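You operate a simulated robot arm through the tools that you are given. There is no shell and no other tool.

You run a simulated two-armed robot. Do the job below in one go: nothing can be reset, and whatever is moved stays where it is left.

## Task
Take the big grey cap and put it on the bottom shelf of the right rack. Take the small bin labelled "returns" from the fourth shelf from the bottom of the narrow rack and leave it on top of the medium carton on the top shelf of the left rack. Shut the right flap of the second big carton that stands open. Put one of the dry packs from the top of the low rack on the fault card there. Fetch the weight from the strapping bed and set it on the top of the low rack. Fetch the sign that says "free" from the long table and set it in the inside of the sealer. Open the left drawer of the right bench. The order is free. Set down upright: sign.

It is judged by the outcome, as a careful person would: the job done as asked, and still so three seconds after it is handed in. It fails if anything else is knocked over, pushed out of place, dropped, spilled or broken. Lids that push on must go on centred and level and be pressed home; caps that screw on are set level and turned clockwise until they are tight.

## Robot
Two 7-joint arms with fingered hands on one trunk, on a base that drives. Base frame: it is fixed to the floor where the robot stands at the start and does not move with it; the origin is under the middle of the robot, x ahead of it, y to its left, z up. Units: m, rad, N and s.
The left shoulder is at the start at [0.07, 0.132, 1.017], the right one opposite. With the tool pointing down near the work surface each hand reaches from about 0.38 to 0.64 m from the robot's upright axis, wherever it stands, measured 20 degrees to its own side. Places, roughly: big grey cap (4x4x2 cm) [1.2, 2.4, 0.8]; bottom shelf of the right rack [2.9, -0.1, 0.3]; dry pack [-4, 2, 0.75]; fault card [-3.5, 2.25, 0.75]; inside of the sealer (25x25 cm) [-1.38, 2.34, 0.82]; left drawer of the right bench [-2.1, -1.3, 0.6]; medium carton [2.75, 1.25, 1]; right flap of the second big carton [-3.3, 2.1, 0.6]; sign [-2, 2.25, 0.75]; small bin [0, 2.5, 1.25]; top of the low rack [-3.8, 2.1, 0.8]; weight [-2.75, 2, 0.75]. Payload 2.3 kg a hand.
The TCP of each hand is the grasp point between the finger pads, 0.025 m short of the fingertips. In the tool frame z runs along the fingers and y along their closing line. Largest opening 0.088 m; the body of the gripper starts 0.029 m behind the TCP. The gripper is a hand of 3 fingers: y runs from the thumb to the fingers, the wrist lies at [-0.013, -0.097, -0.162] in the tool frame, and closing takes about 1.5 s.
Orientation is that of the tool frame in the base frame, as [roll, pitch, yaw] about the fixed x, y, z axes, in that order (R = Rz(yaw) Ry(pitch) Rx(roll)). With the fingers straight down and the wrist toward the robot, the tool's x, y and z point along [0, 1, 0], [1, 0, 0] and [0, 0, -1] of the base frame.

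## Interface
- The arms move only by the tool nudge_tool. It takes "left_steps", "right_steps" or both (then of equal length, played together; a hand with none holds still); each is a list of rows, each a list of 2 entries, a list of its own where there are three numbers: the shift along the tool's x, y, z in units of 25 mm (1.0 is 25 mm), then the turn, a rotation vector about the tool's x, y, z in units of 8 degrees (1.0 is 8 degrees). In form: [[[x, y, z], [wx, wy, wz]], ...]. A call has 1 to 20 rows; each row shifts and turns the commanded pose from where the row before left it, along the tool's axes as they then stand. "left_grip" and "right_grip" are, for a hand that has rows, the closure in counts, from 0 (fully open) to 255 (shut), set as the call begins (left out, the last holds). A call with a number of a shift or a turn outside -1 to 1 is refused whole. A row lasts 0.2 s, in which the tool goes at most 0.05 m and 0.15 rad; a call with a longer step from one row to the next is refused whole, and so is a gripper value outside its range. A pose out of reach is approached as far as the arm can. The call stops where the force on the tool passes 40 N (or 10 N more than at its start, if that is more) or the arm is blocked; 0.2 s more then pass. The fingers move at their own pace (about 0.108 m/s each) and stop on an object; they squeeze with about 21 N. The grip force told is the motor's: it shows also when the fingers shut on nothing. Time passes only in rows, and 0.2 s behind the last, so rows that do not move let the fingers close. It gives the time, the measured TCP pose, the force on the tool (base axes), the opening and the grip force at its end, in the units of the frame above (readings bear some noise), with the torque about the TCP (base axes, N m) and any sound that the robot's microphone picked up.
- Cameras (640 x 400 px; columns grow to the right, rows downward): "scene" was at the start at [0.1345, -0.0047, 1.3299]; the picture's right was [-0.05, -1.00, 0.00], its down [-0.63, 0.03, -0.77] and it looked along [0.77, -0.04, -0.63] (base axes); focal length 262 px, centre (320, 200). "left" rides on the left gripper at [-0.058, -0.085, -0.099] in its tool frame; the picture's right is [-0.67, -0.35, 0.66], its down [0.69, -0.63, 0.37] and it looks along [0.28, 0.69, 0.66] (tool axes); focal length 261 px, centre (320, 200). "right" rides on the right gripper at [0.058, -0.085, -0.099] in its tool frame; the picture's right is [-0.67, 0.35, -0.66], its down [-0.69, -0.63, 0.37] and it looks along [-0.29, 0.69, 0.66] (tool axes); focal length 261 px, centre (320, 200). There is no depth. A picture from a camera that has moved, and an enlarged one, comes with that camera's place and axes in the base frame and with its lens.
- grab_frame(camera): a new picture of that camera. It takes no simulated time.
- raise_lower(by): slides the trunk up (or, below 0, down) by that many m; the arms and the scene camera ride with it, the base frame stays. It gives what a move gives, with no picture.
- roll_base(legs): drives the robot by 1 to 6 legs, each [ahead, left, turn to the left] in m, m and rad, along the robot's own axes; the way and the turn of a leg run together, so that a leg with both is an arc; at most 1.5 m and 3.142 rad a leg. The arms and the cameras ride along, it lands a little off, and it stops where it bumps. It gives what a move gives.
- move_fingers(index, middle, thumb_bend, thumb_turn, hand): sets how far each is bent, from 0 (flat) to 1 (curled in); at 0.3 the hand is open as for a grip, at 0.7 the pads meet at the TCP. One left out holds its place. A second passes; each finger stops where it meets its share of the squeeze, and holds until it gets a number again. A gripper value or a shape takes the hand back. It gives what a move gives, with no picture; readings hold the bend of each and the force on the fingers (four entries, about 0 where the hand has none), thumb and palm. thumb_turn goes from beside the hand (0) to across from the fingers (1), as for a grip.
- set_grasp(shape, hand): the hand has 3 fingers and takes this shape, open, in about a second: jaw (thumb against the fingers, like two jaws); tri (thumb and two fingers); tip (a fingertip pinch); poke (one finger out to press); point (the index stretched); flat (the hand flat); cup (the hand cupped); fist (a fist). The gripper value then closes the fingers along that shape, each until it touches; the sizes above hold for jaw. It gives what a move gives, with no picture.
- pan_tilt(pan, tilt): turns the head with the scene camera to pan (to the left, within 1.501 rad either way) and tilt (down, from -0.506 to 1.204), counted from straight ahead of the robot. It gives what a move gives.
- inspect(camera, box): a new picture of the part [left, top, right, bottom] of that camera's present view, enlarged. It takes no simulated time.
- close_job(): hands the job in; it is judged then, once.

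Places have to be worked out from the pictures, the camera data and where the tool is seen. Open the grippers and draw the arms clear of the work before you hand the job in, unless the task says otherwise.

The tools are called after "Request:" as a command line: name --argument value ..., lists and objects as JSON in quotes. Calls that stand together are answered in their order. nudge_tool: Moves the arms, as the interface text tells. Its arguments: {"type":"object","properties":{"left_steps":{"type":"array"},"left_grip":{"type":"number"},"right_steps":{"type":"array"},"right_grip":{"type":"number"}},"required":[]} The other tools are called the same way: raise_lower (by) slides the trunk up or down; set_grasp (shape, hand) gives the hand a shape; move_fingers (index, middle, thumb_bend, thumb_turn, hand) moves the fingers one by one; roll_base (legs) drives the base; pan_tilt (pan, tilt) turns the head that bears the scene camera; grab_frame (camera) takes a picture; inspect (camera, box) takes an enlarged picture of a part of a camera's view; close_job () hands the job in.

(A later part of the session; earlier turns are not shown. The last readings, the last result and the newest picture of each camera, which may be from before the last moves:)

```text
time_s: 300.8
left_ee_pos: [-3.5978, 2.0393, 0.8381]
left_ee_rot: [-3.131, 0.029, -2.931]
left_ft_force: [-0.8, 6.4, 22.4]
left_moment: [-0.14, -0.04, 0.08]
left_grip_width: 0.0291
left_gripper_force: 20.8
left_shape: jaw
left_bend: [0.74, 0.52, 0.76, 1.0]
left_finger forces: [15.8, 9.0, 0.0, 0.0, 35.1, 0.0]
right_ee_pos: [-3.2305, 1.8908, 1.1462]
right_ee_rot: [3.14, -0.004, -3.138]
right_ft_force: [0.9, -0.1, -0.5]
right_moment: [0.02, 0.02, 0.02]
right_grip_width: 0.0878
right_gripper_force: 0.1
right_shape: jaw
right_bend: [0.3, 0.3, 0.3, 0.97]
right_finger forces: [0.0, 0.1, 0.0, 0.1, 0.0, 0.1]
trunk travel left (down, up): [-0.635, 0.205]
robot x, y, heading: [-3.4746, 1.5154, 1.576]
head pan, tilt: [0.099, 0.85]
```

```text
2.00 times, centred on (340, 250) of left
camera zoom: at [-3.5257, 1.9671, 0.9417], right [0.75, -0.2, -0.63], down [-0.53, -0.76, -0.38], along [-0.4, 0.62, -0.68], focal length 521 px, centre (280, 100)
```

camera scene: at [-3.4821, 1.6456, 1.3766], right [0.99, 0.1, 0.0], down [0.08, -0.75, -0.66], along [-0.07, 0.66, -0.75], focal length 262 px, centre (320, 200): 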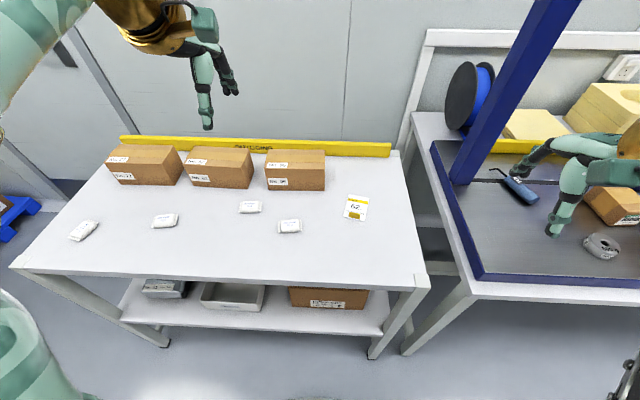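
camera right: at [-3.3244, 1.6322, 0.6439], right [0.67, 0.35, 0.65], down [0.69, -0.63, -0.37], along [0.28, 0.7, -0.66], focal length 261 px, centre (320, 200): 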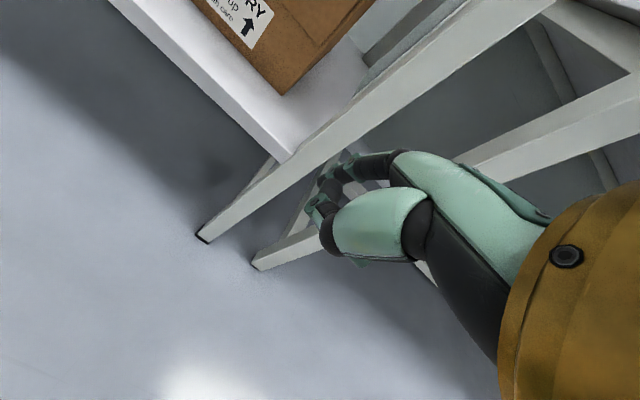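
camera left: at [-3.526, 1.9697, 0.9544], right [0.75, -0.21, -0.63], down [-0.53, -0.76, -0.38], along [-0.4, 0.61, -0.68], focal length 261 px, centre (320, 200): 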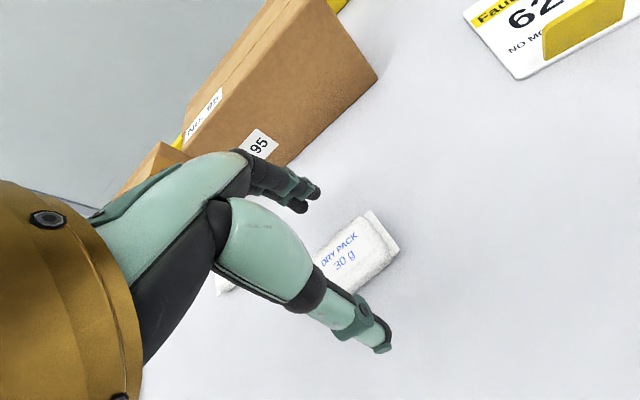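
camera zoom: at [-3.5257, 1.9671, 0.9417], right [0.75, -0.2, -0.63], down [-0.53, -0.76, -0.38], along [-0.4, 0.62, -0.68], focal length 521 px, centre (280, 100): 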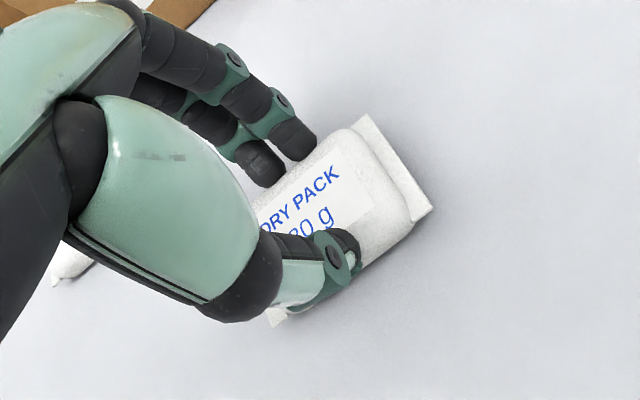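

Gripped (thumb is pressing the table somewhat). I lift gently and look.

Request:
nudge_tool --left_steps '[[[0, 0, -0.2], [0, 0, 0]], [[0, 0, -0.4], [0, 0, 0]], [[0, 0, -0.7], [0, 0, 0]], [[0, 0, -0.7], [0, 0, 0]], [[0, 0, -0.6], [0, 0, 0]], [[0, 0, 0], [0, 0, 0]]]' --left_grip 255

Request:
inspect --camera "left" --box '[240, 150, 440, 350]'

Request:
inspect --camera "scene" --box '[220, 170, 380, 270]'

```text
time_s: 302.2
left_ee_pos: [-3.6004, 2.0406, 0.9005]
left_ee_rot: [-3.124, 0.028, -2.927]
left_ft_force: [-0.3, -0.4, -0.8]
left_moment: [0.02, -0.02, -0.01]
left_grip_width: 0.0271
left_gripper_force: 20.8
left_shape: jaw
left_bend: [0.74, 0.53, 0.75, 1.0]
left_finger forces: [11.0, 6.5, 0.0, 0.0, 19.8, 0.1]
right_ee_pos: [-3.2324, 1.8942, 1.144]
right_ee_rot: [-3.138, -0.002, -3.137]
right_ft_force: [-0.4, 0.5, 0.2]
right_moment: [-0.02, -0.03, 0.03]
right_grip_width: 0.0879
right_gripper_force: 0.1
right_shape: jaw
right_bend: [0.3, 0.3, 0.3, 0.97]
right_finger forces: [0.0, 0.0, 0.0, 0.1, 0.0, 0.1]
trunk travel left (down, up): [-0.635, 0.205]
robot x, y, heading: [-3.4752, 1.5215, 1.573]
head pan, tilt: [0.099, 0.85]
```

```text
2.00 times, centred on (340, 250) of left
camera zoom: at [-3.5291, 1.9693, 1.0042], right [0.75, -0.21, -0.63], down [-0.53, -0.76, -0.37], along [-0.4, 0.61, -0.68], focal length 521 px, centre (280, 100)
```

zoom: 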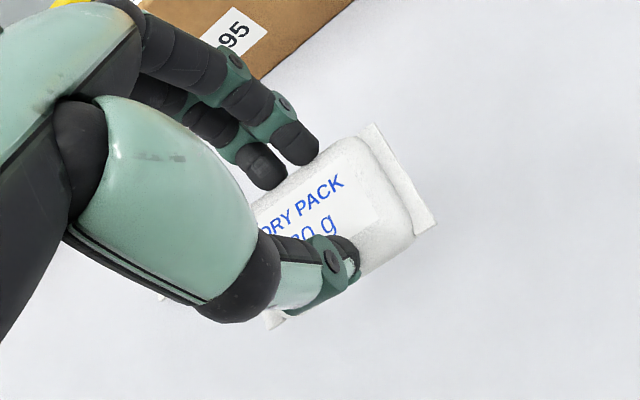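

```text
4.00 times, centred on (300, 220) of scene
camera zoom: at [-3.4818, 1.6454, 1.3766], right [0.99, 0.1, 0.0], down [0.08, -0.75, -0.66], along [-0.07, 0.66, -0.75], focal length 1049 px, centre (400, 120)
```

zoom: 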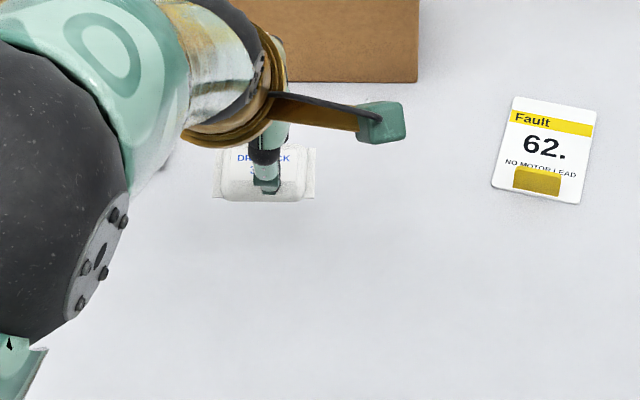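

The pack is held. I raise it, shift the robot right and a bit ahead so the left hand comes over the card.

Request:
nudge_tool --left_steps '[[[0, 0, -1], [0, 0, 0]], [[0, 0, -1], [0, 0, 0]], [[0, 0, -1], [0, 0, 0]], [[0, 0, -1], [0, 0, 0]], [[0, 0, 0], [0, 0, 0]]]' --left_grip 255

Request:
roll_base --legs '[[0.04, -0.2, 0]]'

Request:
nudge_tool --left_steps '[[[0, 0, 0], [0, 0, 0.81]], [[0, 0, 0], [0, 0, 0.81]], [[0, 0, 0], [0, 0, 0.81]], [[0, 0, 0], [0, 0, 0]]]' --left_grip 255

Request:
grab_frame --camera "left"

Request:
grab_frame --camera "scene"

```text
time_s: 303.4
left_ee_pos: [-3.6055, 2.0413, 1.0001]
left_ee_rot: [-3.124, 0.03, -2.93]
left_ft_force: [-0.3, -0.6, 0.5]
left_moment: [-0.01, 0.02, 0.01]
left_grip_width: 0.0272
left_gripper_force: 21.5
left_shape: jaw
left_bend: [0.74, 0.53, 0.75, 1.0]
left_finger forces: [11.0, 6.5, 0.0, 0.1, 18.8, 0.0]
right_ee_pos: [-3.2328, 1.895, 1.1439]
right_ee_rot: [-3.139, -0.001, -3.139]
right_ft_force: [0.1, 0.1, -0.3]
right_moment: [0.0, 0.01, 0.03]
right_grip_width: 0.0878
right_gripper_force: 0.0
right_shape: jaw
right_bend: [0.3, 0.3, 0.3, 0.97]
right_finger forces: [0.0, 0.0, 0.1, 0.0, 0.0, 0.0]
trunk travel left (down, up): [-0.635, 0.205]
robot x, y, heading: [-3.4698, 1.5163, 1.579]
head pan, tilt: [0.099, 0.85]
```

```text
time_s: 305.0
left_ee_pos: [-3.4119, 2.0803, 1.0003]
left_ee_rot: [-3.125, 0.028, -2.927]
left_ft_force: [0.4, 0.2, -0.4]
left_moment: [0.05, -0.01, -0.02]
left_grip_width: 0.027
left_gripper_force: 20.9
left_shape: jaw
left_bend: [0.74, 0.53, 0.75, 1.0]
left_finger forces: [11.0, 6.5, 0.0, 0.0, 18.9, 0.1]
right_ee_pos: [-3.0389, 1.9347, 1.1453]
right_ee_rot: [-3.142, 0.0, -3.134]
right_ft_force: [0.0, 0.6, -0.2]
right_moment: [-0.01, 0.03, 0.02]
right_grip_width: 0.0878
right_gripper_force: 0.2
right_shape: jaw
right_bend: [0.3, 0.3, 0.3, 0.97]
right_finger forces: [0.1, 0.0, 0.0, 0.0, 0.0, 0.0]
trunk travel left (down, up): [-0.635, 0.205]
robot x, y, heading: [-3.2746, 1.5582, 1.58]
head pan, tilt: [0.099, 0.85]
```

```text
time_s: 306.0
left_ee_pos: [-3.4105, 2.0808, 1.0009]
left_ee_rot: [-3.135, 0.033, 3.016]
left_ft_force: [-0.4, -0.8, -0.3]
left_moment: [-0.01, 0.05, 0.01]
left_grip_width: 0.0271
left_gripper_force: 21.2
left_shape: jaw
left_bend: [0.74, 0.53, 0.75, 1.0]
left_finger forces: [11.0, 6.5, 0.0, 0.1, 18.8, 0.0]
right_ee_pos: [-3.037, 1.9364, 1.1448]
right_ee_rot: [-3.141, -0.001, -3.135]
right_ft_force: [-0.5, 0.3, -0.3]
right_moment: [0.02, 0.01, 0.0]
right_grip_width: 0.0876
right_gripper_force: 0.2
right_shape: jaw
right_bend: [0.3, 0.3, 0.3, 0.97]
right_finger forces: [0.0, 0.0, 0.1, 0.1, 0.0, 0.1]
trunk travel left (down, up): [-0.635, 0.205]
robot x, y, heading: [-3.2766, 1.56, 1.578]
head pan, tilt: [0.099, 0.85]
```

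```text
taken
camera left: at [-3.367, 1.9891, 1.1035], right [0.64, -0.44, -0.63], down [-0.75, -0.54, -0.38], along [-0.18, 0.72, -0.67], focal length 261 px, centre (320, 200)
```

left: 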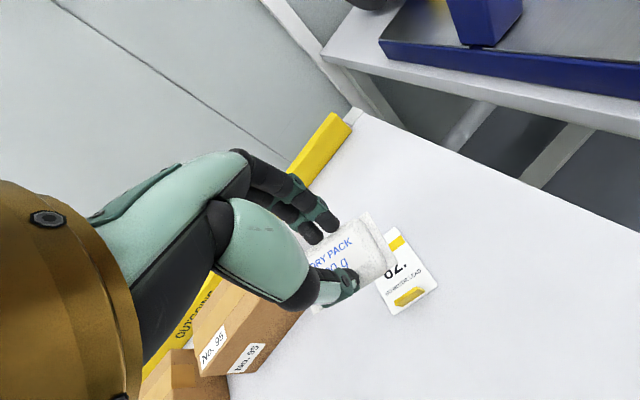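

```text
taken
camera scene: at [-3.2859, 1.6858, 1.3766], right [0.99, 0.11, 0.0], down [0.08, -0.75, -0.66], along [-0.07, 0.66, -0.75], focal length 262 px, centre (320, 200)
```

scene: 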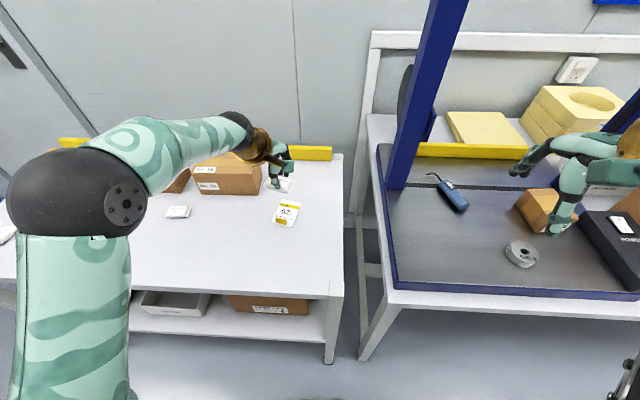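

I re-fix the card position from here.

Request:
inspect --camera "scene" --box '[230, 160, 340, 240]'

Request:
inspect --camera "left" --box '[290, 190, 450, 330]'

```text
5.00 times, centred on (285, 200) of scene
camera zoom: at [-3.2859, 1.6858, 1.3766], right [0.99, 0.11, 0.0], down [0.08, -0.75, -0.66], along [-0.07, 0.66, -0.75], focal length 1311 px, centre (495, 200)
```

zoom: 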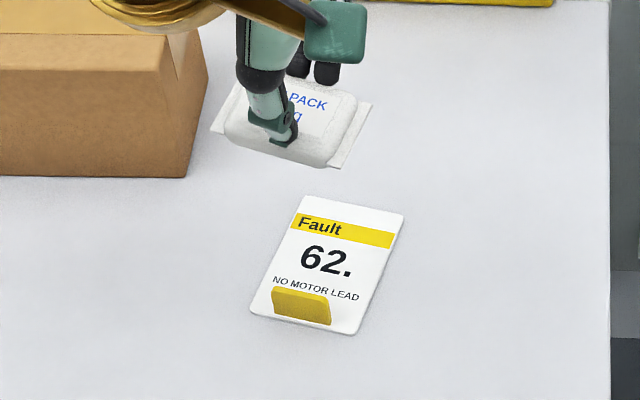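

```text
2.86 times, centred on (370, 260) of left
camera zoom: at [-3.367, 1.9891, 1.1035], right [0.64, -0.44, -0.63], down [-0.75, -0.54, -0.38], along [-0.18, 0.72, -0.67], focal length 745 px, centre (177, 29)
```

zoom: 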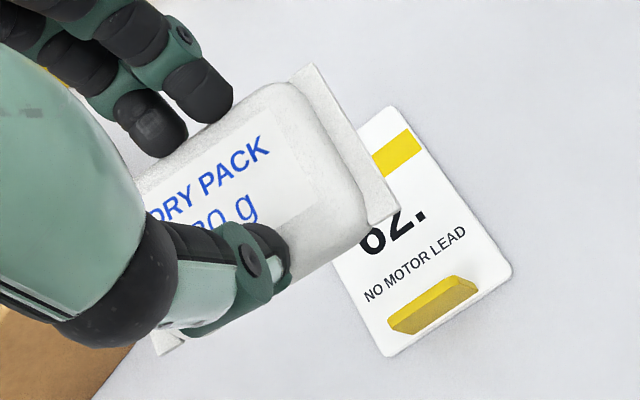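

Card is confirmed at centre (-3.428, 2.137). I move the pack over its upper part (behind the yellow tab) and lower to z≈0.87.

Request:
nudge_tool --left_steps '[[[0.235, 0.745, 0], [0, 0, 0]], [[0.235, 0.745, 0], [0, 0, 0]], [[0.235, 0.745, 0], [0, 0, 0]], [[0.235, 0.745, 0], [0, 0, 0]], [[0, 0, 0.9], [0, 0, 0]], [[0, 0, 0.9], [0, 0, 0]], [[0, 0, 0.9], [0, 0, 0]], [[0, 0, 0.9], [0, 0, 0]], [[0, 0, 0.9], [0, 0, 0]], [[0, 0, 0.6], [0, 0, 0]], [[0, 0, 0], [0, 0, 0]]]' --left_grip 255

Request:
inspect --camera "scene" --box '[230, 160, 340, 240]'

Request:
grab_frame --camera "left"

```text
time_s: 308.4
left_ee_pos: [-3.42, 2.1508, 0.8705]
left_ee_rot: [-3.136, 0.032, 3.018]
left_ft_force: [0.0, 0.1, -1.2]
left_moment: [0.0, 0.01, 0.0]
left_grip_width: 0.0269
left_gripper_force: 21.2
left_shape: jaw
left_bend: [0.74, 0.53, 0.75, 1.0]
left_finger forces: [10.9, 6.4, 0.0, 0.1, 18.4, 0.0]
left hand out of reach, approached as far as the arm can: row 4
right_ee_pos: [-3.0382, 1.936, 1.1455]
right_ee_rot: [-3.141, -0.002, -3.134]
right_ft_force: [-0.6, -0.6, 0.0]
right_moment: [-0.02, -0.03, -0.01]
right_grip_width: 0.0877
right_gripper_force: 0.1
right_shape: jaw
right_bend: [0.3, 0.3, 0.3, 0.97]
right_finger forces: [0.0, 0.0, 0.0, 0.0, 0.0, 0.0]
trunk travel left (down, up): [-0.635, 0.205]
robot x, y, heading: [-3.2779, 1.5575, 1.579]
head pan, tilt: [0.099, 0.85]
```

```text
5.00 times, centred on (285, 200) of scene
camera zoom: at [-3.2858, 1.6858, 1.3766], right [0.99, 0.11, 0.0], down [0.08, -0.75, -0.66], along [-0.07, 0.66, -0.75], focal length 1311 px, centre (495, 200)
```

zoom: 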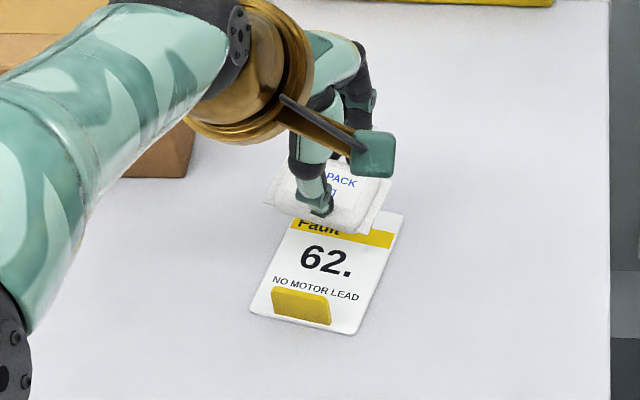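

```text
taken
camera left: at [-3.3769, 2.06, 0.9743], right [0.64, -0.43, -0.63], down [-0.75, -0.54, -0.38], along [-0.18, 0.72, -0.67], focal length 261 px, centre (320, 200)
```

left: 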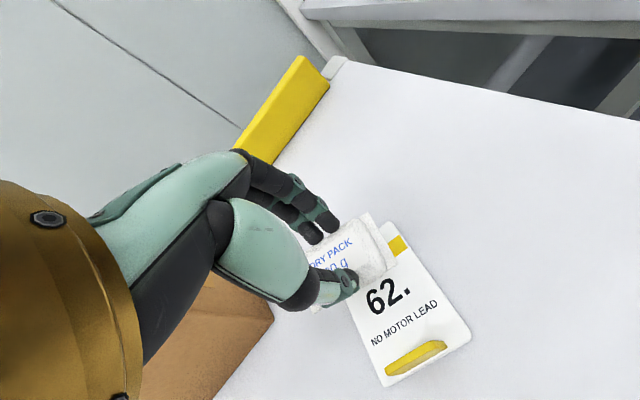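

The pack is over the card's upper half. I lower to the card in small steps.

Request:
nudge_tool --left_steps '[[[0.03, 0.1, 0.5], [0, 0, 0]], [[0, 0, 0.4], [0, 0, 0]], [[0, 0, 0], [0, 0, 0]]]' --left_grip 255

Request:
nudge_tool --left_steps '[[[0, 0, 0.12], [0, 0, 0]], [[0, 0, 0], [0, 0, 0]]]'

Request:
nudge_tool --left_steps '[[[0, 0, 0.1], [0, 0, 0]], [[0, 0, 0], [0, 0, 0]]]'

Request:
inspect --camera "left" --box '[290, 190, 490, 390]'

```text
time_s: 309.2
left_ee_pos: [-3.4214, 2.1537, 0.8485]
left_ee_rot: [-3.136, 0.033, 3.017]
left_ft_force: [-0.8, 0.3, -0.7]
left_moment: [-0.01, 0.0, 0.01]
left_grip_width: 0.0269
left_gripper_force: 20.9
left_shape: jaw
left_bend: [0.74, 0.53, 0.75, 1.0]
left_finger forces: [10.9, 6.5, 0.1, 0.1, 18.4, 0.1]
right_ee_pos: [-3.0372, 1.9363, 1.1452]
right_ee_rot: [-3.139, -0.002, -3.136]
right_ft_force: [-0.3, -1.1, 0.0]
right_moment: [-0.02, 0.0, 0.01]
right_grip_width: 0.0874
right_gripper_force: 0.0
right_shape: jaw
right_bend: [0.3, 0.3, 0.3, 0.97]
right_finger forces: [0.0, 0.0, 0.1, 0.1, 0.0, 0.0]
trunk travel left (down, up): [-0.635, 0.205]
robot x, y, heading: [-3.2775, 1.5558, 1.578]
head pan, tilt: [0.099, 0.85]
```

```text
time_s: 309.8
left_ee_pos: [-3.4209, 2.1532, 0.8468]
left_ee_rot: [-3.135, 0.033, 3.017]
left_ft_force: [0.6, 0.1, -0.1]
left_moment: [-0.05, 0.0, 0.03]
left_grip_width: 0.027
left_gripper_force: 21.0
left_shape: jaw
left_bend: [0.74, 0.53, 0.75, 1.0]
left_finger forces: [11.0, 6.5, 0.0, 0.0, 18.5, 0.0]
right_ee_pos: [-3.038, 1.9366, 1.1445]
right_ee_rot: [-3.139, -0.004, -3.135]
right_ft_force: [-0.2, 0.1, 0.3]
right_moment: [-0.04, 0.04, -0.03]
right_grip_width: 0.0875
right_gripper_force: 0.0
right_shape: jaw
right_bend: [0.3, 0.3, 0.3, 0.97]
right_finger forces: [0.0, 0.0, 0.0, 0.0, 0.0, 0.0]
trunk travel left (down, up): [-0.635, 0.205]
robot x, y, heading: [-3.2782, 1.5553, 1.58]
head pan, tilt: [0.099, 0.85]
```

```text
time_s: 310.4
left_ee_pos: [-3.42, 2.1537, 0.8441]
left_ee_rot: [-3.136, 0.034, 3.017]
left_ft_force: [0.8, -0.3, 0.5]
left_moment: [0.0, -0.02, 0.0]
left_grip_width: 0.0266
left_gripper_force: 21.0
left_shape: jaw
left_bend: [0.74, 0.53, 0.75, 1.0]
left_finger forces: [11.2, 6.5, 0.0, 0.0, 18.7, 0.1]
right_ee_pos: [-3.0377, 1.9353, 1.1447]
right_ee_rot: [3.141, 0.0, -3.135]
right_ft_force: [-0.6, -0.4, 0.2]
right_moment: [0.03, -0.03, 0.01]
right_grip_width: 0.0875
right_gripper_force: 0.1
right_shape: jaw
right_bend: [0.3, 0.3, 0.3, 0.97]
right_finger forces: [0.1, 0.1, 0.1, 0.0, 0.1, 0.0]
trunk travel left (down, up): [-0.635, 0.205]
robot x, y, heading: [-3.2772, 1.5611, 1.579]
head pan, tilt: [0.099, 0.85]
```

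```text
2.00 times, centred on (390, 290) of left
camera zoom: at [-3.3765, 2.0624, 0.9464], right [0.64, -0.43, -0.63], down [-0.75, -0.54, -0.38], along [-0.18, 0.72, -0.67], focal length 521 px, centre (180, 20)
```

zoom: 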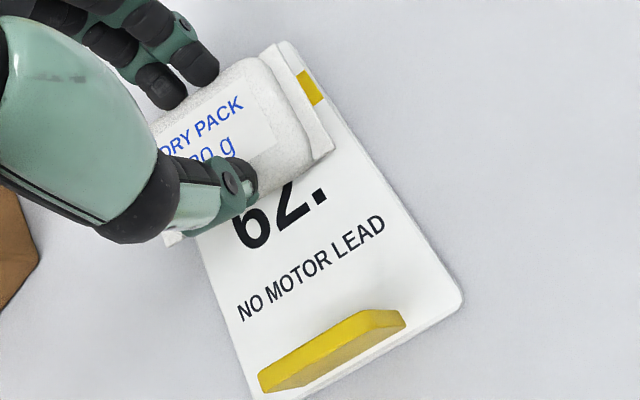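

Nearly down. I raise 2 mm, shift 6 mm right and 5 mm toward the tab to centre the pack on the free part of the card, then lower.

Request:
nudge_tool --left_steps '[[[0, 0, -0.15], [0, 0, 0]], [[-0.25, -0.2, 0], [0, 0, 0]], [[0, 0, 0.15], [0, 0, 0]], [[0, 0, 0.1], [0, 0, 0]], [[0, 0, 0], [0, 0, 0]]]' --left_grip 255

Request:
inspect --camera "left" --box '[290, 190, 490, 390]'

```text
time_s: 311.6
left_ee_pos: [-3.4138, 2.1481, 0.842]
left_ee_rot: [-3.14, 0.03, 3.019]
left_ft_force: [-1.1, 0.3, 9.1]
left_moment: [-0.15, 0.03, -0.02]
left_grip_width: 0.0272
left_gripper_force: 20.6
left_shape: jaw
left_bend: [0.74, 0.53, 0.75, 1.0]
left_finger forces: [11.4, 6.9, 0.0, 0.0, 20.1, 0.0]
right_ee_pos: [-3.0371, 1.9337, 1.1453]
right_ee_rot: [3.14, -0.004, -3.134]
right_ft_force: [0.4, -0.6, 0.2]
right_moment: [-0.05, 0.0, -0.01]
right_grip_width: 0.0876
right_gripper_force: 0.1
right_shape: jaw
right_bend: [0.3, 0.3, 0.3, 0.97]
right_finger forces: [0.0, 0.1, 0.0, 0.0, 0.0, 0.0]
trunk travel left (down, up): [-0.635, 0.205]
robot x, y, heading: [-3.2744, 1.5576, 1.58]
head pan, tilt: [0.099, 0.85]
```

```text
2.00 times, centred on (390, 290) of left
camera zoom: at [-3.3702, 2.0559, 0.945], right [0.64, -0.43, -0.63], down [-0.75, -0.54, -0.39], along [-0.18, 0.72, -0.67], focal length 521 px, centre (180, 20)
```

zoom: 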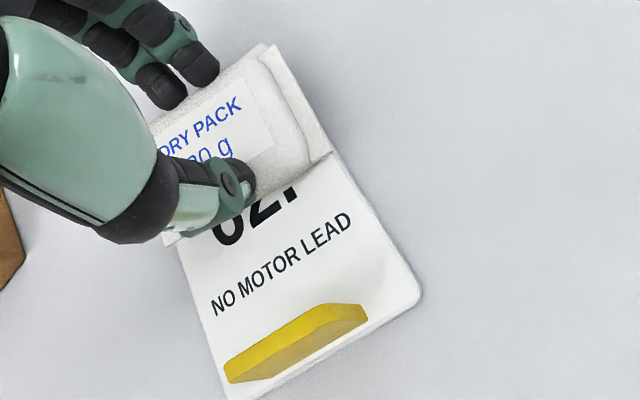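

The pack lies on the card, aligned. I open the hand just enough (≈45 mm) and rise.

Request:
nudge_tool --left_steps '[[[0, 0, -0.04], [0, 0, 0]], [[0, 0, 0], [0, 0, 0]], [[0, 0, 0], [0, 0, 0]], [[0, 0, 0], [0, 0, 0]]]' --left_grip 130

Request:
inspect --camera "left" --box '[290, 190, 490, 390]'

```text
time_s: 312.6
left_ee_pos: [-3.4151, 2.1494, 0.8419]
left_ee_rot: [-3.139, 0.032, 3.017]
left_ft_force: [-0.5, 0.9, 1.5]
left_moment: [-0.07, 0.02, -0.01]
left_grip_width: 0.043
left_gripper_force: 0.1
left_shape: jaw
left_bend: [0.74, 0.45, 0.71, 1.0]
left_finger forces: [0.0, 0.0, 0.1, 0.1, 1.7, 0.0]
right_ee_pos: [-3.0365, 1.9356, 1.1454]
right_ee_rot: [-3.141, -0.001, -3.135]
right_ft_force: [-0.1, 0.6, 0.8]
right_moment: [0.0, -0.02, 0.0]
right_grip_width: 0.0875
right_gripper_force: 0.1
right_shape: jaw
right_bend: [0.3, 0.3, 0.3, 0.97]
right_finger forces: [0.0, 0.0, 0.1, 0.0, 0.1, 0.0]
trunk travel left (down, up): [-0.635, 0.205]
robot x, y, heading: [-3.2765, 1.5589, 1.573]
head pan, tilt: [0.099, 0.85]
```

```text
2.00 times, centred on (390, 290) of left
camera zoom: at [-3.3709, 2.0569, 0.9448], right [0.64, -0.43, -0.63], down [-0.75, -0.54, -0.38], along [-0.18, 0.72, -0.67], focal length 521 px, centre (180, 20)
```

zoom: 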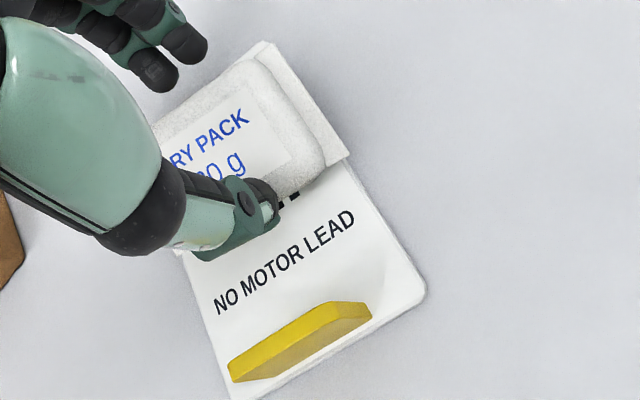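

Released. I raise the hand straight up and check the result.

Request:
nudge_tool --left_steps '[[[0, 0, -0.3], [0, 0, 0]], [[0, 0, -0.6], [0, 0, 0]], [[0, 0, -1], [0, 0, 0]], [[0, 0, -1], [0, 0, 0]], [[0, 0, -1], [0, 0, 0]], [[0, -0.5, -1], [0, 0, 0]], [[0, -0.8, -1], [0, 0, 0]], [[0, -0.8, -1], [0, 0, 0]], [[0, -0.8, -1], [0, 0, 0]], [[0, -0.8, 0], [0, 0, 0]], [[0, 0, 0], [0, 0, 0]]]' --left_grip 130

Request:
inspect --camera "scene" --box '[230, 160, 340, 240]'

Request:
grab_frame --camera "left"

```text
time_s: 315.0
left_ee_pos: [-3.4316, 2.0582, 1.0399]
left_ee_rot: [-3.136, 0.032, 3.017]
left_ft_force: [0.8, 0.5, 0.7]
left_moment: [-0.03, -0.01, -0.01]
left_grip_width: 0.0429
left_gripper_force: 0.0
left_shape: jaw
left_bend: [0.74, 0.45, 0.7, 1.0]
left_finger forces: [0.0, 0.0, 0.0, 0.0, 0.0, 0.0]
right_ee_pos: [-3.0368, 1.9346, 1.1442]
right_ee_rot: [-3.141, -0.001, -3.134]
right_ft_force: [0.1, 0.0, -0.2]
right_moment: [0.0, 0.0, -0.01]
right_grip_width: 0.0878
right_gripper_force: 0.1
right_shape: jaw
right_bend: [0.3, 0.3, 0.3, 0.97]
right_finger forces: [0.0, 0.0, 0.0, 0.1, 0.0, 0.1]
trunk travel left (down, up): [-0.635, 0.205]
robot x, y, heading: [-3.2781, 1.558, 1.579]
head pan, tilt: [0.099, 0.85]
```

```text
5.00 times, centred on (285, 200) of scene
camera zoom: at [-3.2859, 1.6863, 1.3765], right [0.99, 0.11, 0.0], down [0.08, -0.75, -0.66], along [-0.07, 0.66, -0.75], focal length 1311 px, centre (495, 200)
```

zoom: 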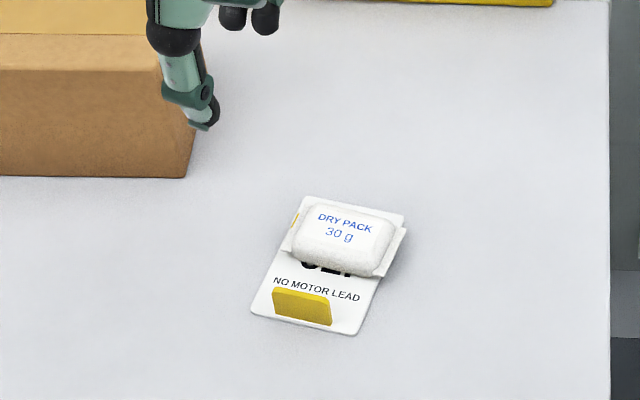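

```text
taken
camera left: at [-3.3875, 1.9676, 1.1424], right [0.64, -0.44, -0.63], down [-0.75, -0.54, -0.38], along [-0.18, 0.72, -0.67], focal length 261 px, centre (320, 200)
```

left: 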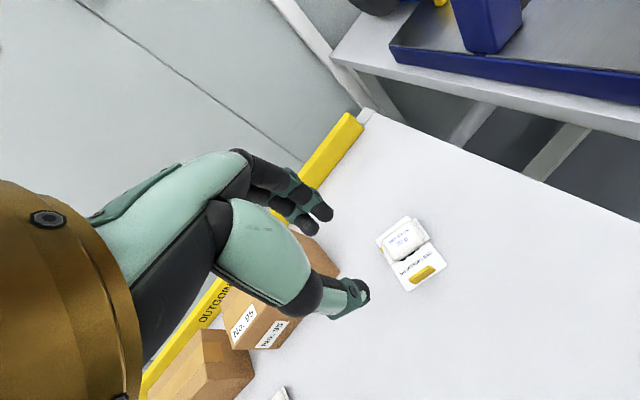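

The dry pack lies on the fault card. Next the weight: I pull the left hand back and strafe right to the strapping bed.

Request:
nudge_tool --left_steps '[[[0, -0.8, 0], [0, 0, -0.9]], [[0, -0.8, 0], [0, 0, 0]], [[0, -0.8, 0], [0, 0, 0]], [[0, 0, 0], [0, 0, 0]]]' --left_grip 0

Request:
roll_base --legs '[[-0.05, -0.3, -0.008]]'

Request:
pan_tilt --pan -0.15 --tilt 0.8

Request:
grab_frame --camera "scene"

Request:
grab_frame --camera "right"

```text
time_s: 316.0
left_ee_pos: [-3.4335, 2.0009, 1.0408]
left_ee_rot: [-3.132, 0.031, -3.141]
left_ft_force: [0.8, -0.5, 0.1]
left_moment: [0.01, 0.0, -0.04]
left_grip_width: 0.0874
left_gripper_force: 0.0
left_shape: jaw
left_bend: [0.3, 0.3, 0.3, 0.98]
left_finger forces: [0.0, 0.0, 0.1, 0.0, 0.1, 0.1]
right_ee_pos: [-3.038, 1.9351, 1.1447]
right_ee_rot: [-3.141, -0.002, -3.134]
right_ft_force: [0.4, 0.1, -0.5]
right_moment: [0.02, -0.01, 0.03]
right_grip_width: 0.0876
right_gripper_force: 0.1
right_shape: jaw
right_bend: [0.3, 0.3, 0.3, 0.97]
right_finger forces: [0.1, 0.0, 0.0, 0.0, 0.0, 0.1]
trunk travel left (down, up): [-0.635, 0.205]
robot x, y, heading: [-3.2769, 1.5591, 1.58]
head pan, tilt: [0.099, 0.85]
```

```text
time_s: 318.1
left_ee_pos: [-3.13, 1.9527, 1.0413]
left_ee_rot: [-3.131, 0.034, 3.136]
left_ft_force: [-0.7, -0.7, 1.1]
left_moment: [-0.05, -0.02, -0.01]
left_grip_width: 0.0874
left_gripper_force: 0.1
left_shape: jaw
left_bend: [0.3, 0.3, 0.3, 0.98]
left_finger forces: [0.0, 0.1, 0.0, 0.0, 0.0, 0.0]
right_ee_pos: [-2.7339, 1.8843, 1.1445]
right_ee_rot: [-3.139, -0.001, 3.14]
right_ft_force: [0.2, 0.6, -0.2]
right_moment: [0.0, -0.01, -0.01]
right_grip_width: 0.0879
right_gripper_force: 0.0
right_shape: jaw
right_bend: [0.3, 0.3, 0.3, 0.97]
right_finger forces: [0.1, 0.0, 0.0, 0.0, 0.0, 0.0]
trunk travel left (down, up): [-0.635, 0.205]
robot x, y, heading: [-2.9742, 1.509, 1.569]
head pan, tilt: [0.099, 0.85]
```

```text
time_s: 318.8
left_ee_pos: [-3.1281, 1.9526, 1.0414]
left_ee_rot: [-3.131, 0.031, 3.136]
left_ft_force: [0.3, 0.5, 0.5]
left_moment: [-0.01, -0.01, 0.03]
left_grip_width: 0.0874
left_gripper_force: 0.1
left_shape: jaw
left_bend: [0.3, 0.3, 0.3, 0.98]
left_finger forces: [0.0, 0.1, 0.0, 0.0, 0.0, 0.1]
right_ee_pos: [-2.7335, 1.8832, 1.1449]
right_ee_rot: [-3.141, -0.003, 3.141]
right_ft_force: [-0.1, -0.1, 0.0]
right_moment: [0.02, -0.01, -0.02]
right_grip_width: 0.0876
right_gripper_force: 0.1
right_shape: jaw
right_bend: [0.3, 0.3, 0.3, 0.97]
right_finger forces: [0.0, 0.0, 0.0, 0.1, 0.0, 0.1]
trunk travel left (down, up): [-0.635, 0.205]
robot x, y, heading: [-2.9762, 1.5085, 1.569]
head pan, tilt: [-0.15, 0.799]
```

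```text
taken
camera scene: at [-2.9629, 1.6378, 1.3806], right [0.99, -0.15, 0.0], down [-0.11, -0.71, -0.7], along [0.1, 0.69, -0.72], focal length 262 px, centre (320, 200)
```

scene: 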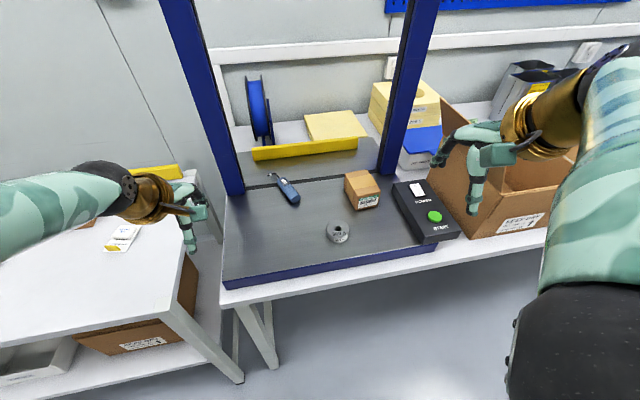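

```text
taken
camera right: at [-2.7906, 1.7988, 1.2449], right [0.67, 0.35, 0.65], down [0.68, -0.63, -0.37], along [0.28, 0.69, -0.66], focal length 261 px, centre (320, 200)
```

right: 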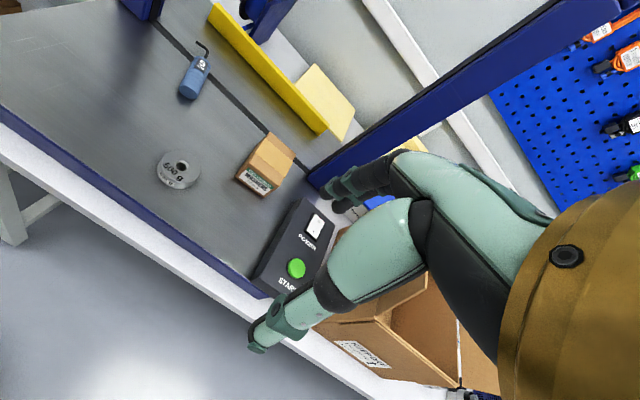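

I zoom in on the weight in both cameras to fix its position.

Request:
inspect --camera "scene" --box '[298, 200, 398, 262]'

Request:
inspect --camera "right" --box '[130, 120, 330, 220]'

```text
6.40 times, centred on (348, 231) of scene
camera zoom: at [-2.9629, 1.6378, 1.3806], right [0.99, -0.15, 0.0], down [-0.11, -0.71, -0.7], along [0.1, 0.69, -0.72], focal length 1678 px, centre (141, 2)
```

zoom: 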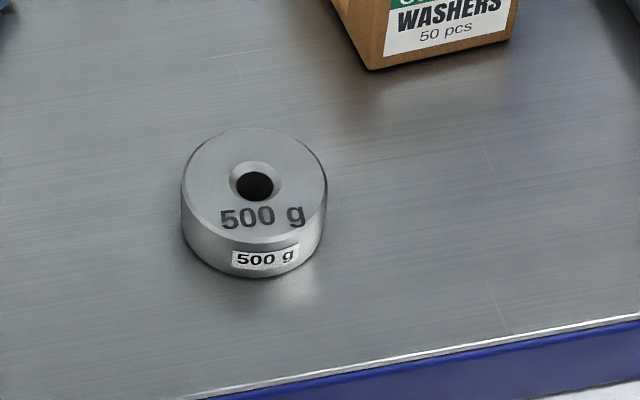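

```text
3.20 times, centred on (230, 170) of right
camera zoom: at [-2.7906, 1.7988, 1.2449], right [0.67, 0.35, 0.65], down [0.68, -0.63, -0.37], along [0.28, 0.69, -0.66], focal length 834 px, centre (608, 296)
```

zoom: 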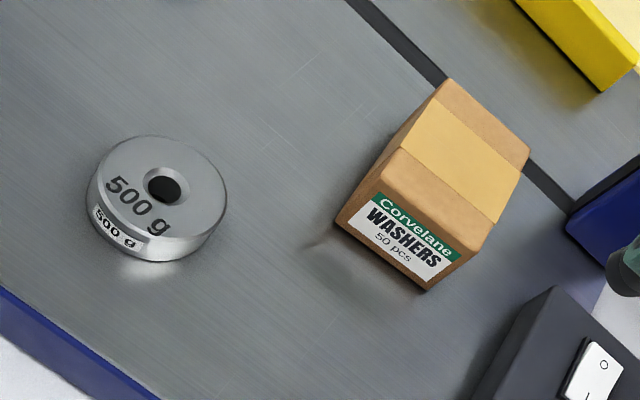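

Weight: top centre ≈(-2.858, 2.038, 0.854), diameter ~57 mm, on a bed at z≈0.83. I bring the right hand over it.

Request:
nudge_tool --right_steps '[[[0.9, 0.9, 0], [0, 0, 0]], [[0.9, 0.9, 0], [0, 0, 0]], [[0.9, 0.9, 0.3], [0, 0, 0]], [[0.9, 0.9, 0.7], [0, 0, 0]], [[0.9, 0.9, 0.8], [0, 0, 0]], [[0.48, 0.9, 1], [0, 0, 0]], [[0, 0.8, 1], [0, 0, 0]], [[0, 0, 1], [0, 0, 0]], [[0, 0, 1], [0, 0, 0]], [[0, 0, 1], [0, 0, 0]], [[0, 0, 1], [0, 0, 0]], [[0, 0, 1], [0, 0, 0]], [[0, 0, 0], [0, 0, 0]]]' --right_grip 0

Request:
grab_frame --camera "right"

Request:
inspect --camera "scene" --box '[260, 160, 420, 270]'

```text
time_s: 321.6
left_ee_pos: [-3.1291, 1.9517, 1.0417]
left_ee_rot: [-3.131, 0.033, 3.137]
left_ft_force: [-0.4, 0.7, -0.3]
left_moment: [-0.04, 0.01, 0.03]
left_grip_width: 0.0878
left_gripper_force: 0.0
left_shape: jaw
left_bend: [0.3, 0.3, 0.3, 0.98]
left_finger forces: [0.0, 0.0, 0.0, 0.1, 0.0, 0.0]
right_ee_pos: [-2.8563, 2.0376, 0.9251]
right_ee_rot: [3.14, -0.003, -3.142]
right_ft_force: [0.5, 0.4, -0.3]
right_moment: [0.01, 0.0, 0.03]
right_grip_width: 0.088
right_gripper_force: 0.1
right_shape: jaw
right_bend: [0.3, 0.3, 0.3, 0.97]
right_finger forces: [0.0, 0.0, 0.0, 0.1, 0.0, 0.0]
trunk travel left (down, up): [-0.635, 0.205]
robot x, y, heading: [-2.9722, 1.5064, 1.57]
head pan, tilt: [-0.15, 0.799]
```

```text
taken
camera right: at [-2.9143, 1.9521, 1.025], right [0.67, 0.35, 0.65], down [0.68, -0.63, -0.37], along [0.28, 0.69, -0.66], focal length 261 px, centre (320, 200)
```

right: 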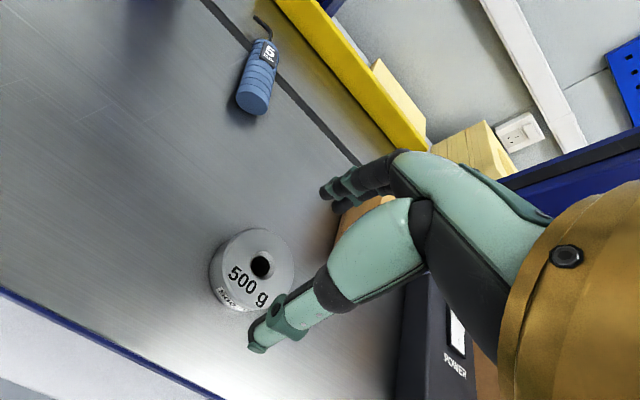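

```text
3.64 times, centred on (340, 215) of scene
camera zoom: at [-2.9633, 1.6377, 1.3806], right [0.99, -0.15, 0.0], down [-0.11, -0.71, -0.7], along [0.1, 0.69, -0.72], focal length 954 px, centre (247, 146)
```

zoom: 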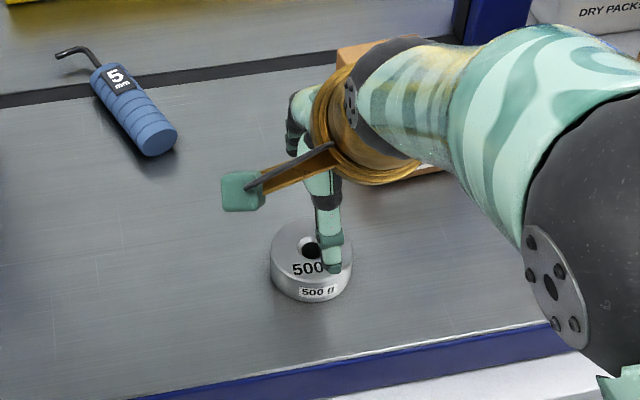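

Exactly centred. I lower to z≈0.874 and check.

Request:
nudge_tool --right_steps '[[[0, 0, 0.7], [0, 0, 0]], [[0, 0, 0.7], [0, 0, 0]], [[0, 0, 0.5], [0, 0, 0]], [[0, 0, 0.15], [0, 0, 0]], [[0, 0, 0], [0, 0, 0]]]' --right_grip 0

Request:
grab_frame --camera "right"

```text
time_s: 322.8
left_ee_pos: [-3.1283, 1.9518, 1.0424]
left_ee_rot: [-3.13, 0.032, 3.136]
left_ft_force: [-0.4, 0.5, 0.0]
left_moment: [-0.02, 0.02, 0.0]
left_grip_width: 0.0877
left_gripper_force: 0.0
left_shape: jaw
left_bend: [0.3, 0.3, 0.3, 0.98]
left_finger forces: [0.0, 0.0, 0.0, 0.0, 0.1, 0.1]
right_ee_pos: [-2.8571, 2.0378, 0.8729]
right_ee_rot: [-3.14, -0.001, -3.141]
right_ft_force: [-0.2, 0.4, -1.2]
right_moment: [0.01, -0.01, 0.0]
right_grip_width: 0.0876
right_gripper_force: 0.0
right_shape: jaw
right_bend: [0.3, 0.3, 0.3, 0.97]
right_finger forces: [0.1, 0.0, 0.0, 0.1, 0.0, 0.0]
trunk travel left (down, up): [-0.635, 0.205]
robot x, y, heading: [-2.9747, 1.5072, 1.569]
head pan, tilt: [-0.15, 0.799]
```

```text
taken
camera right: at [-2.9161, 1.9527, 0.9736], right [0.67, 0.35, 0.65], down [0.69, -0.63, -0.37], along [0.28, 0.69, -0.66], focal length 261 px, centre (320, 200)
```

right: 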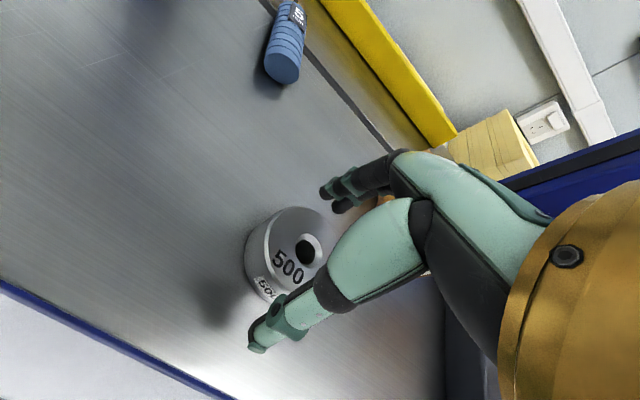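

No contact. I lower 5 mm more and close on the weight.

Request:
nudge_tool --right_steps '[[[0, 0, 0.2], [0, 0, 0]], [[0, 0, 0], [0, 0, 0]]]' --right_grip 0

Request:
nudge_tool --right_steps '[[[0, 0, 0], [0, 0, 0]], [[0, 0, 0], [0, 0, 0]], [[0, 0, 0], [0, 0, 0]], [[0, 0, 0], [0, 0, 0]], [[0, 0, 0], [0, 0, 0]], [[0, 0, 0], [0, 0, 0]], [[0, 0, 0], [0, 0, 0]], [[0, 0, 0], [0, 0, 0]]]' --right_grip 255

Request:
inspect --camera "right" --box '[220, 150, 420, 350]'

```text
time_s: 323.4
left_ee_pos: [-3.1298, 1.9523, 1.041]
left_ee_rot: [-3.13, 0.031, 3.136]
left_ft_force: [0.1, -0.3, 0.2]
left_moment: [-0.01, -0.01, 0.0]
left_grip_width: 0.0876
left_gripper_force: 0.2
left_shape: jaw
left_bend: [0.3, 0.3, 0.3, 0.98]
left_finger forces: [0.0, 0.0, 0.0, 0.1, 0.0, 0.0]
right_ee_pos: [-2.8594, 2.0379, 0.8695]
right_ee_rot: [3.14, -0.002, -3.141]
right_ft_force: [-0.2, -0.2, 0.4]
right_moment: [0.0, 0.0, -0.01]
right_grip_width: 0.0875
right_gripper_force: 0.0
right_shape: jaw
right_bend: [0.3, 0.3, 0.3, 0.97]
right_finger forces: [0.1, 0.0, 0.0, 0.1, 0.1, 0.1]
trunk travel left (down, up): [-0.635, 0.205]
robot x, y, heading: [-2.9777, 1.5073, 1.574]
head pan, tilt: [-0.15, 0.799]
```

```text
time_s: 325.2
left_ee_pos: [-3.1302, 1.9513, 1.0418]
left_ee_rot: [-3.132, 0.031, 3.139]
left_ft_force: [0.0, -0.2, 0.4]
left_moment: [-0.03, -0.02, 0.01]
left_grip_width: 0.0877
left_gripper_force: 0.2
left_shape: jaw
left_bend: [0.3, 0.3, 0.3, 0.98]
left_finger forces: [0.1, 0.0, 0.0, 0.0, 0.1, 0.1]
right_ee_pos: [-2.8579, 2.0387, 0.8682]
right_ee_rot: [-3.141, -0.003, 3.141]
right_ft_force: [-0.8, -0.6, -1.0]
right_moment: [0.01, -0.01, -0.01]
right_grip_width: 0.0503
right_gripper_force: 21.7
right_shape: jaw
right_bend: [0.74, 0.41, 0.66, 1.0]
right_finger forces: [12.2, 6.7, 0.1, 0.0, 19.0, 0.0]
trunk travel left (down, up): [-0.635, 0.205]
robot x, y, heading: [-2.9722, 1.5073, 1.571]
head pan, tilt: [-0.15, 0.799]
```

```text
2.00 times, centred on (320, 250) of right
camera zoom: at [-2.9165, 1.9531, 0.9683], right [0.67, 0.35, 0.65], down [0.69, -0.63, -0.37], along [0.28, 0.69, -0.66], focal length 521 px, centre (320, 100)
```

zoom: 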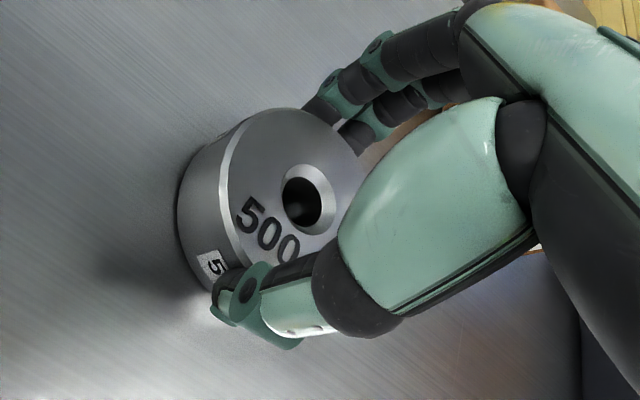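

Gripped with 19 N. I lift slowly and check.

Request:
nudge_tool --right_steps '[[[0, 0, -0.2], [0, 0, 0]], [[0, 0, -0.3], [0, 0, 0]], [[0, 0, -0.5], [0, 0, 0]], [[0, 0, -0.5], [0, 0, 0]], [[0, 0, 0], [0, 0, 0]]]' --right_grip 255

Request:
inspect --camera "right" --box '[220, 150, 420, 350]'

Request:
inspect --camera "scene" --box '[260, 160, 420, 270]'

```text
time_s: 326.4
left_ee_pos: [-3.1288, 1.9521, 1.041]
left_ee_rot: [-3.132, 0.03, 3.136]
left_ft_force: [0.3, 0.0, -0.2]
left_moment: [-0.01, -0.02, 0.02]
left_grip_width: 0.0875
left_gripper_force: 0.1
left_shape: jaw
left_bend: [0.3, 0.3, 0.3, 0.98]
left_finger forces: [0.1, 0.0, 0.0, 0.0, 0.0, 0.1]
right_ee_pos: [-2.8581, 2.0397, 0.9065]
right_ee_rot: [-3.137, -0.002, -3.14]
right_ft_force: [-0.3, 0.6, -6.3]
right_moment: [-0.03, -0.01, -0.03]
right_grip_width: 0.0502
right_gripper_force: 20.8
right_shape: jaw
right_bend: [0.74, 0.41, 0.66, 1.0]
right_finger forces: [12.1, 6.9, 0.1, 0.0, 18.8, 0.1]
trunk travel left (down, up): [-0.635, 0.205]
robot x, y, heading: [-2.9763, 1.5084, 1.574]
head pan, tilt: [-0.15, 0.799]
```

```text
2.00 times, centred on (320, 250) of right
camera zoom: at [-2.9163, 1.9548, 1.0059], right [0.67, 0.35, 0.65], down [0.68, -0.63, -0.37], along [0.28, 0.69, -0.66], focal length 521 px, centre (320, 100)
```

zoom: 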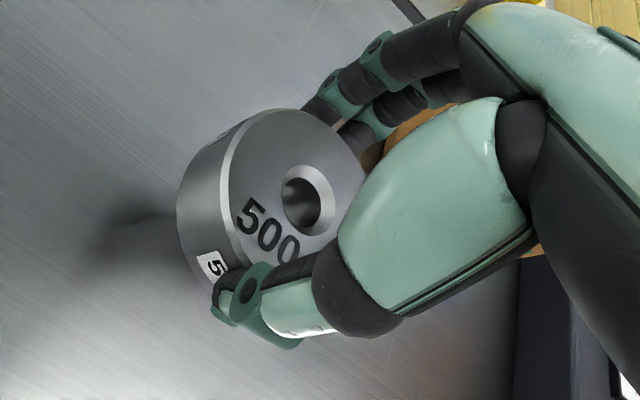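

```text
3.64 times, centred on (340, 215) of scene
camera zoom: at [-2.9629, 1.6396, 1.3804], right [0.99, -0.15, 0.0], down [-0.11, -0.71, -0.7], along [0.1, 0.69, -0.72], focal length 954 px, centre (247, 146)
```

zoom: 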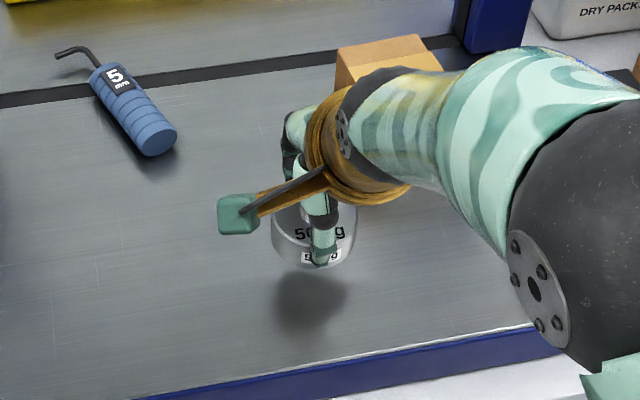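

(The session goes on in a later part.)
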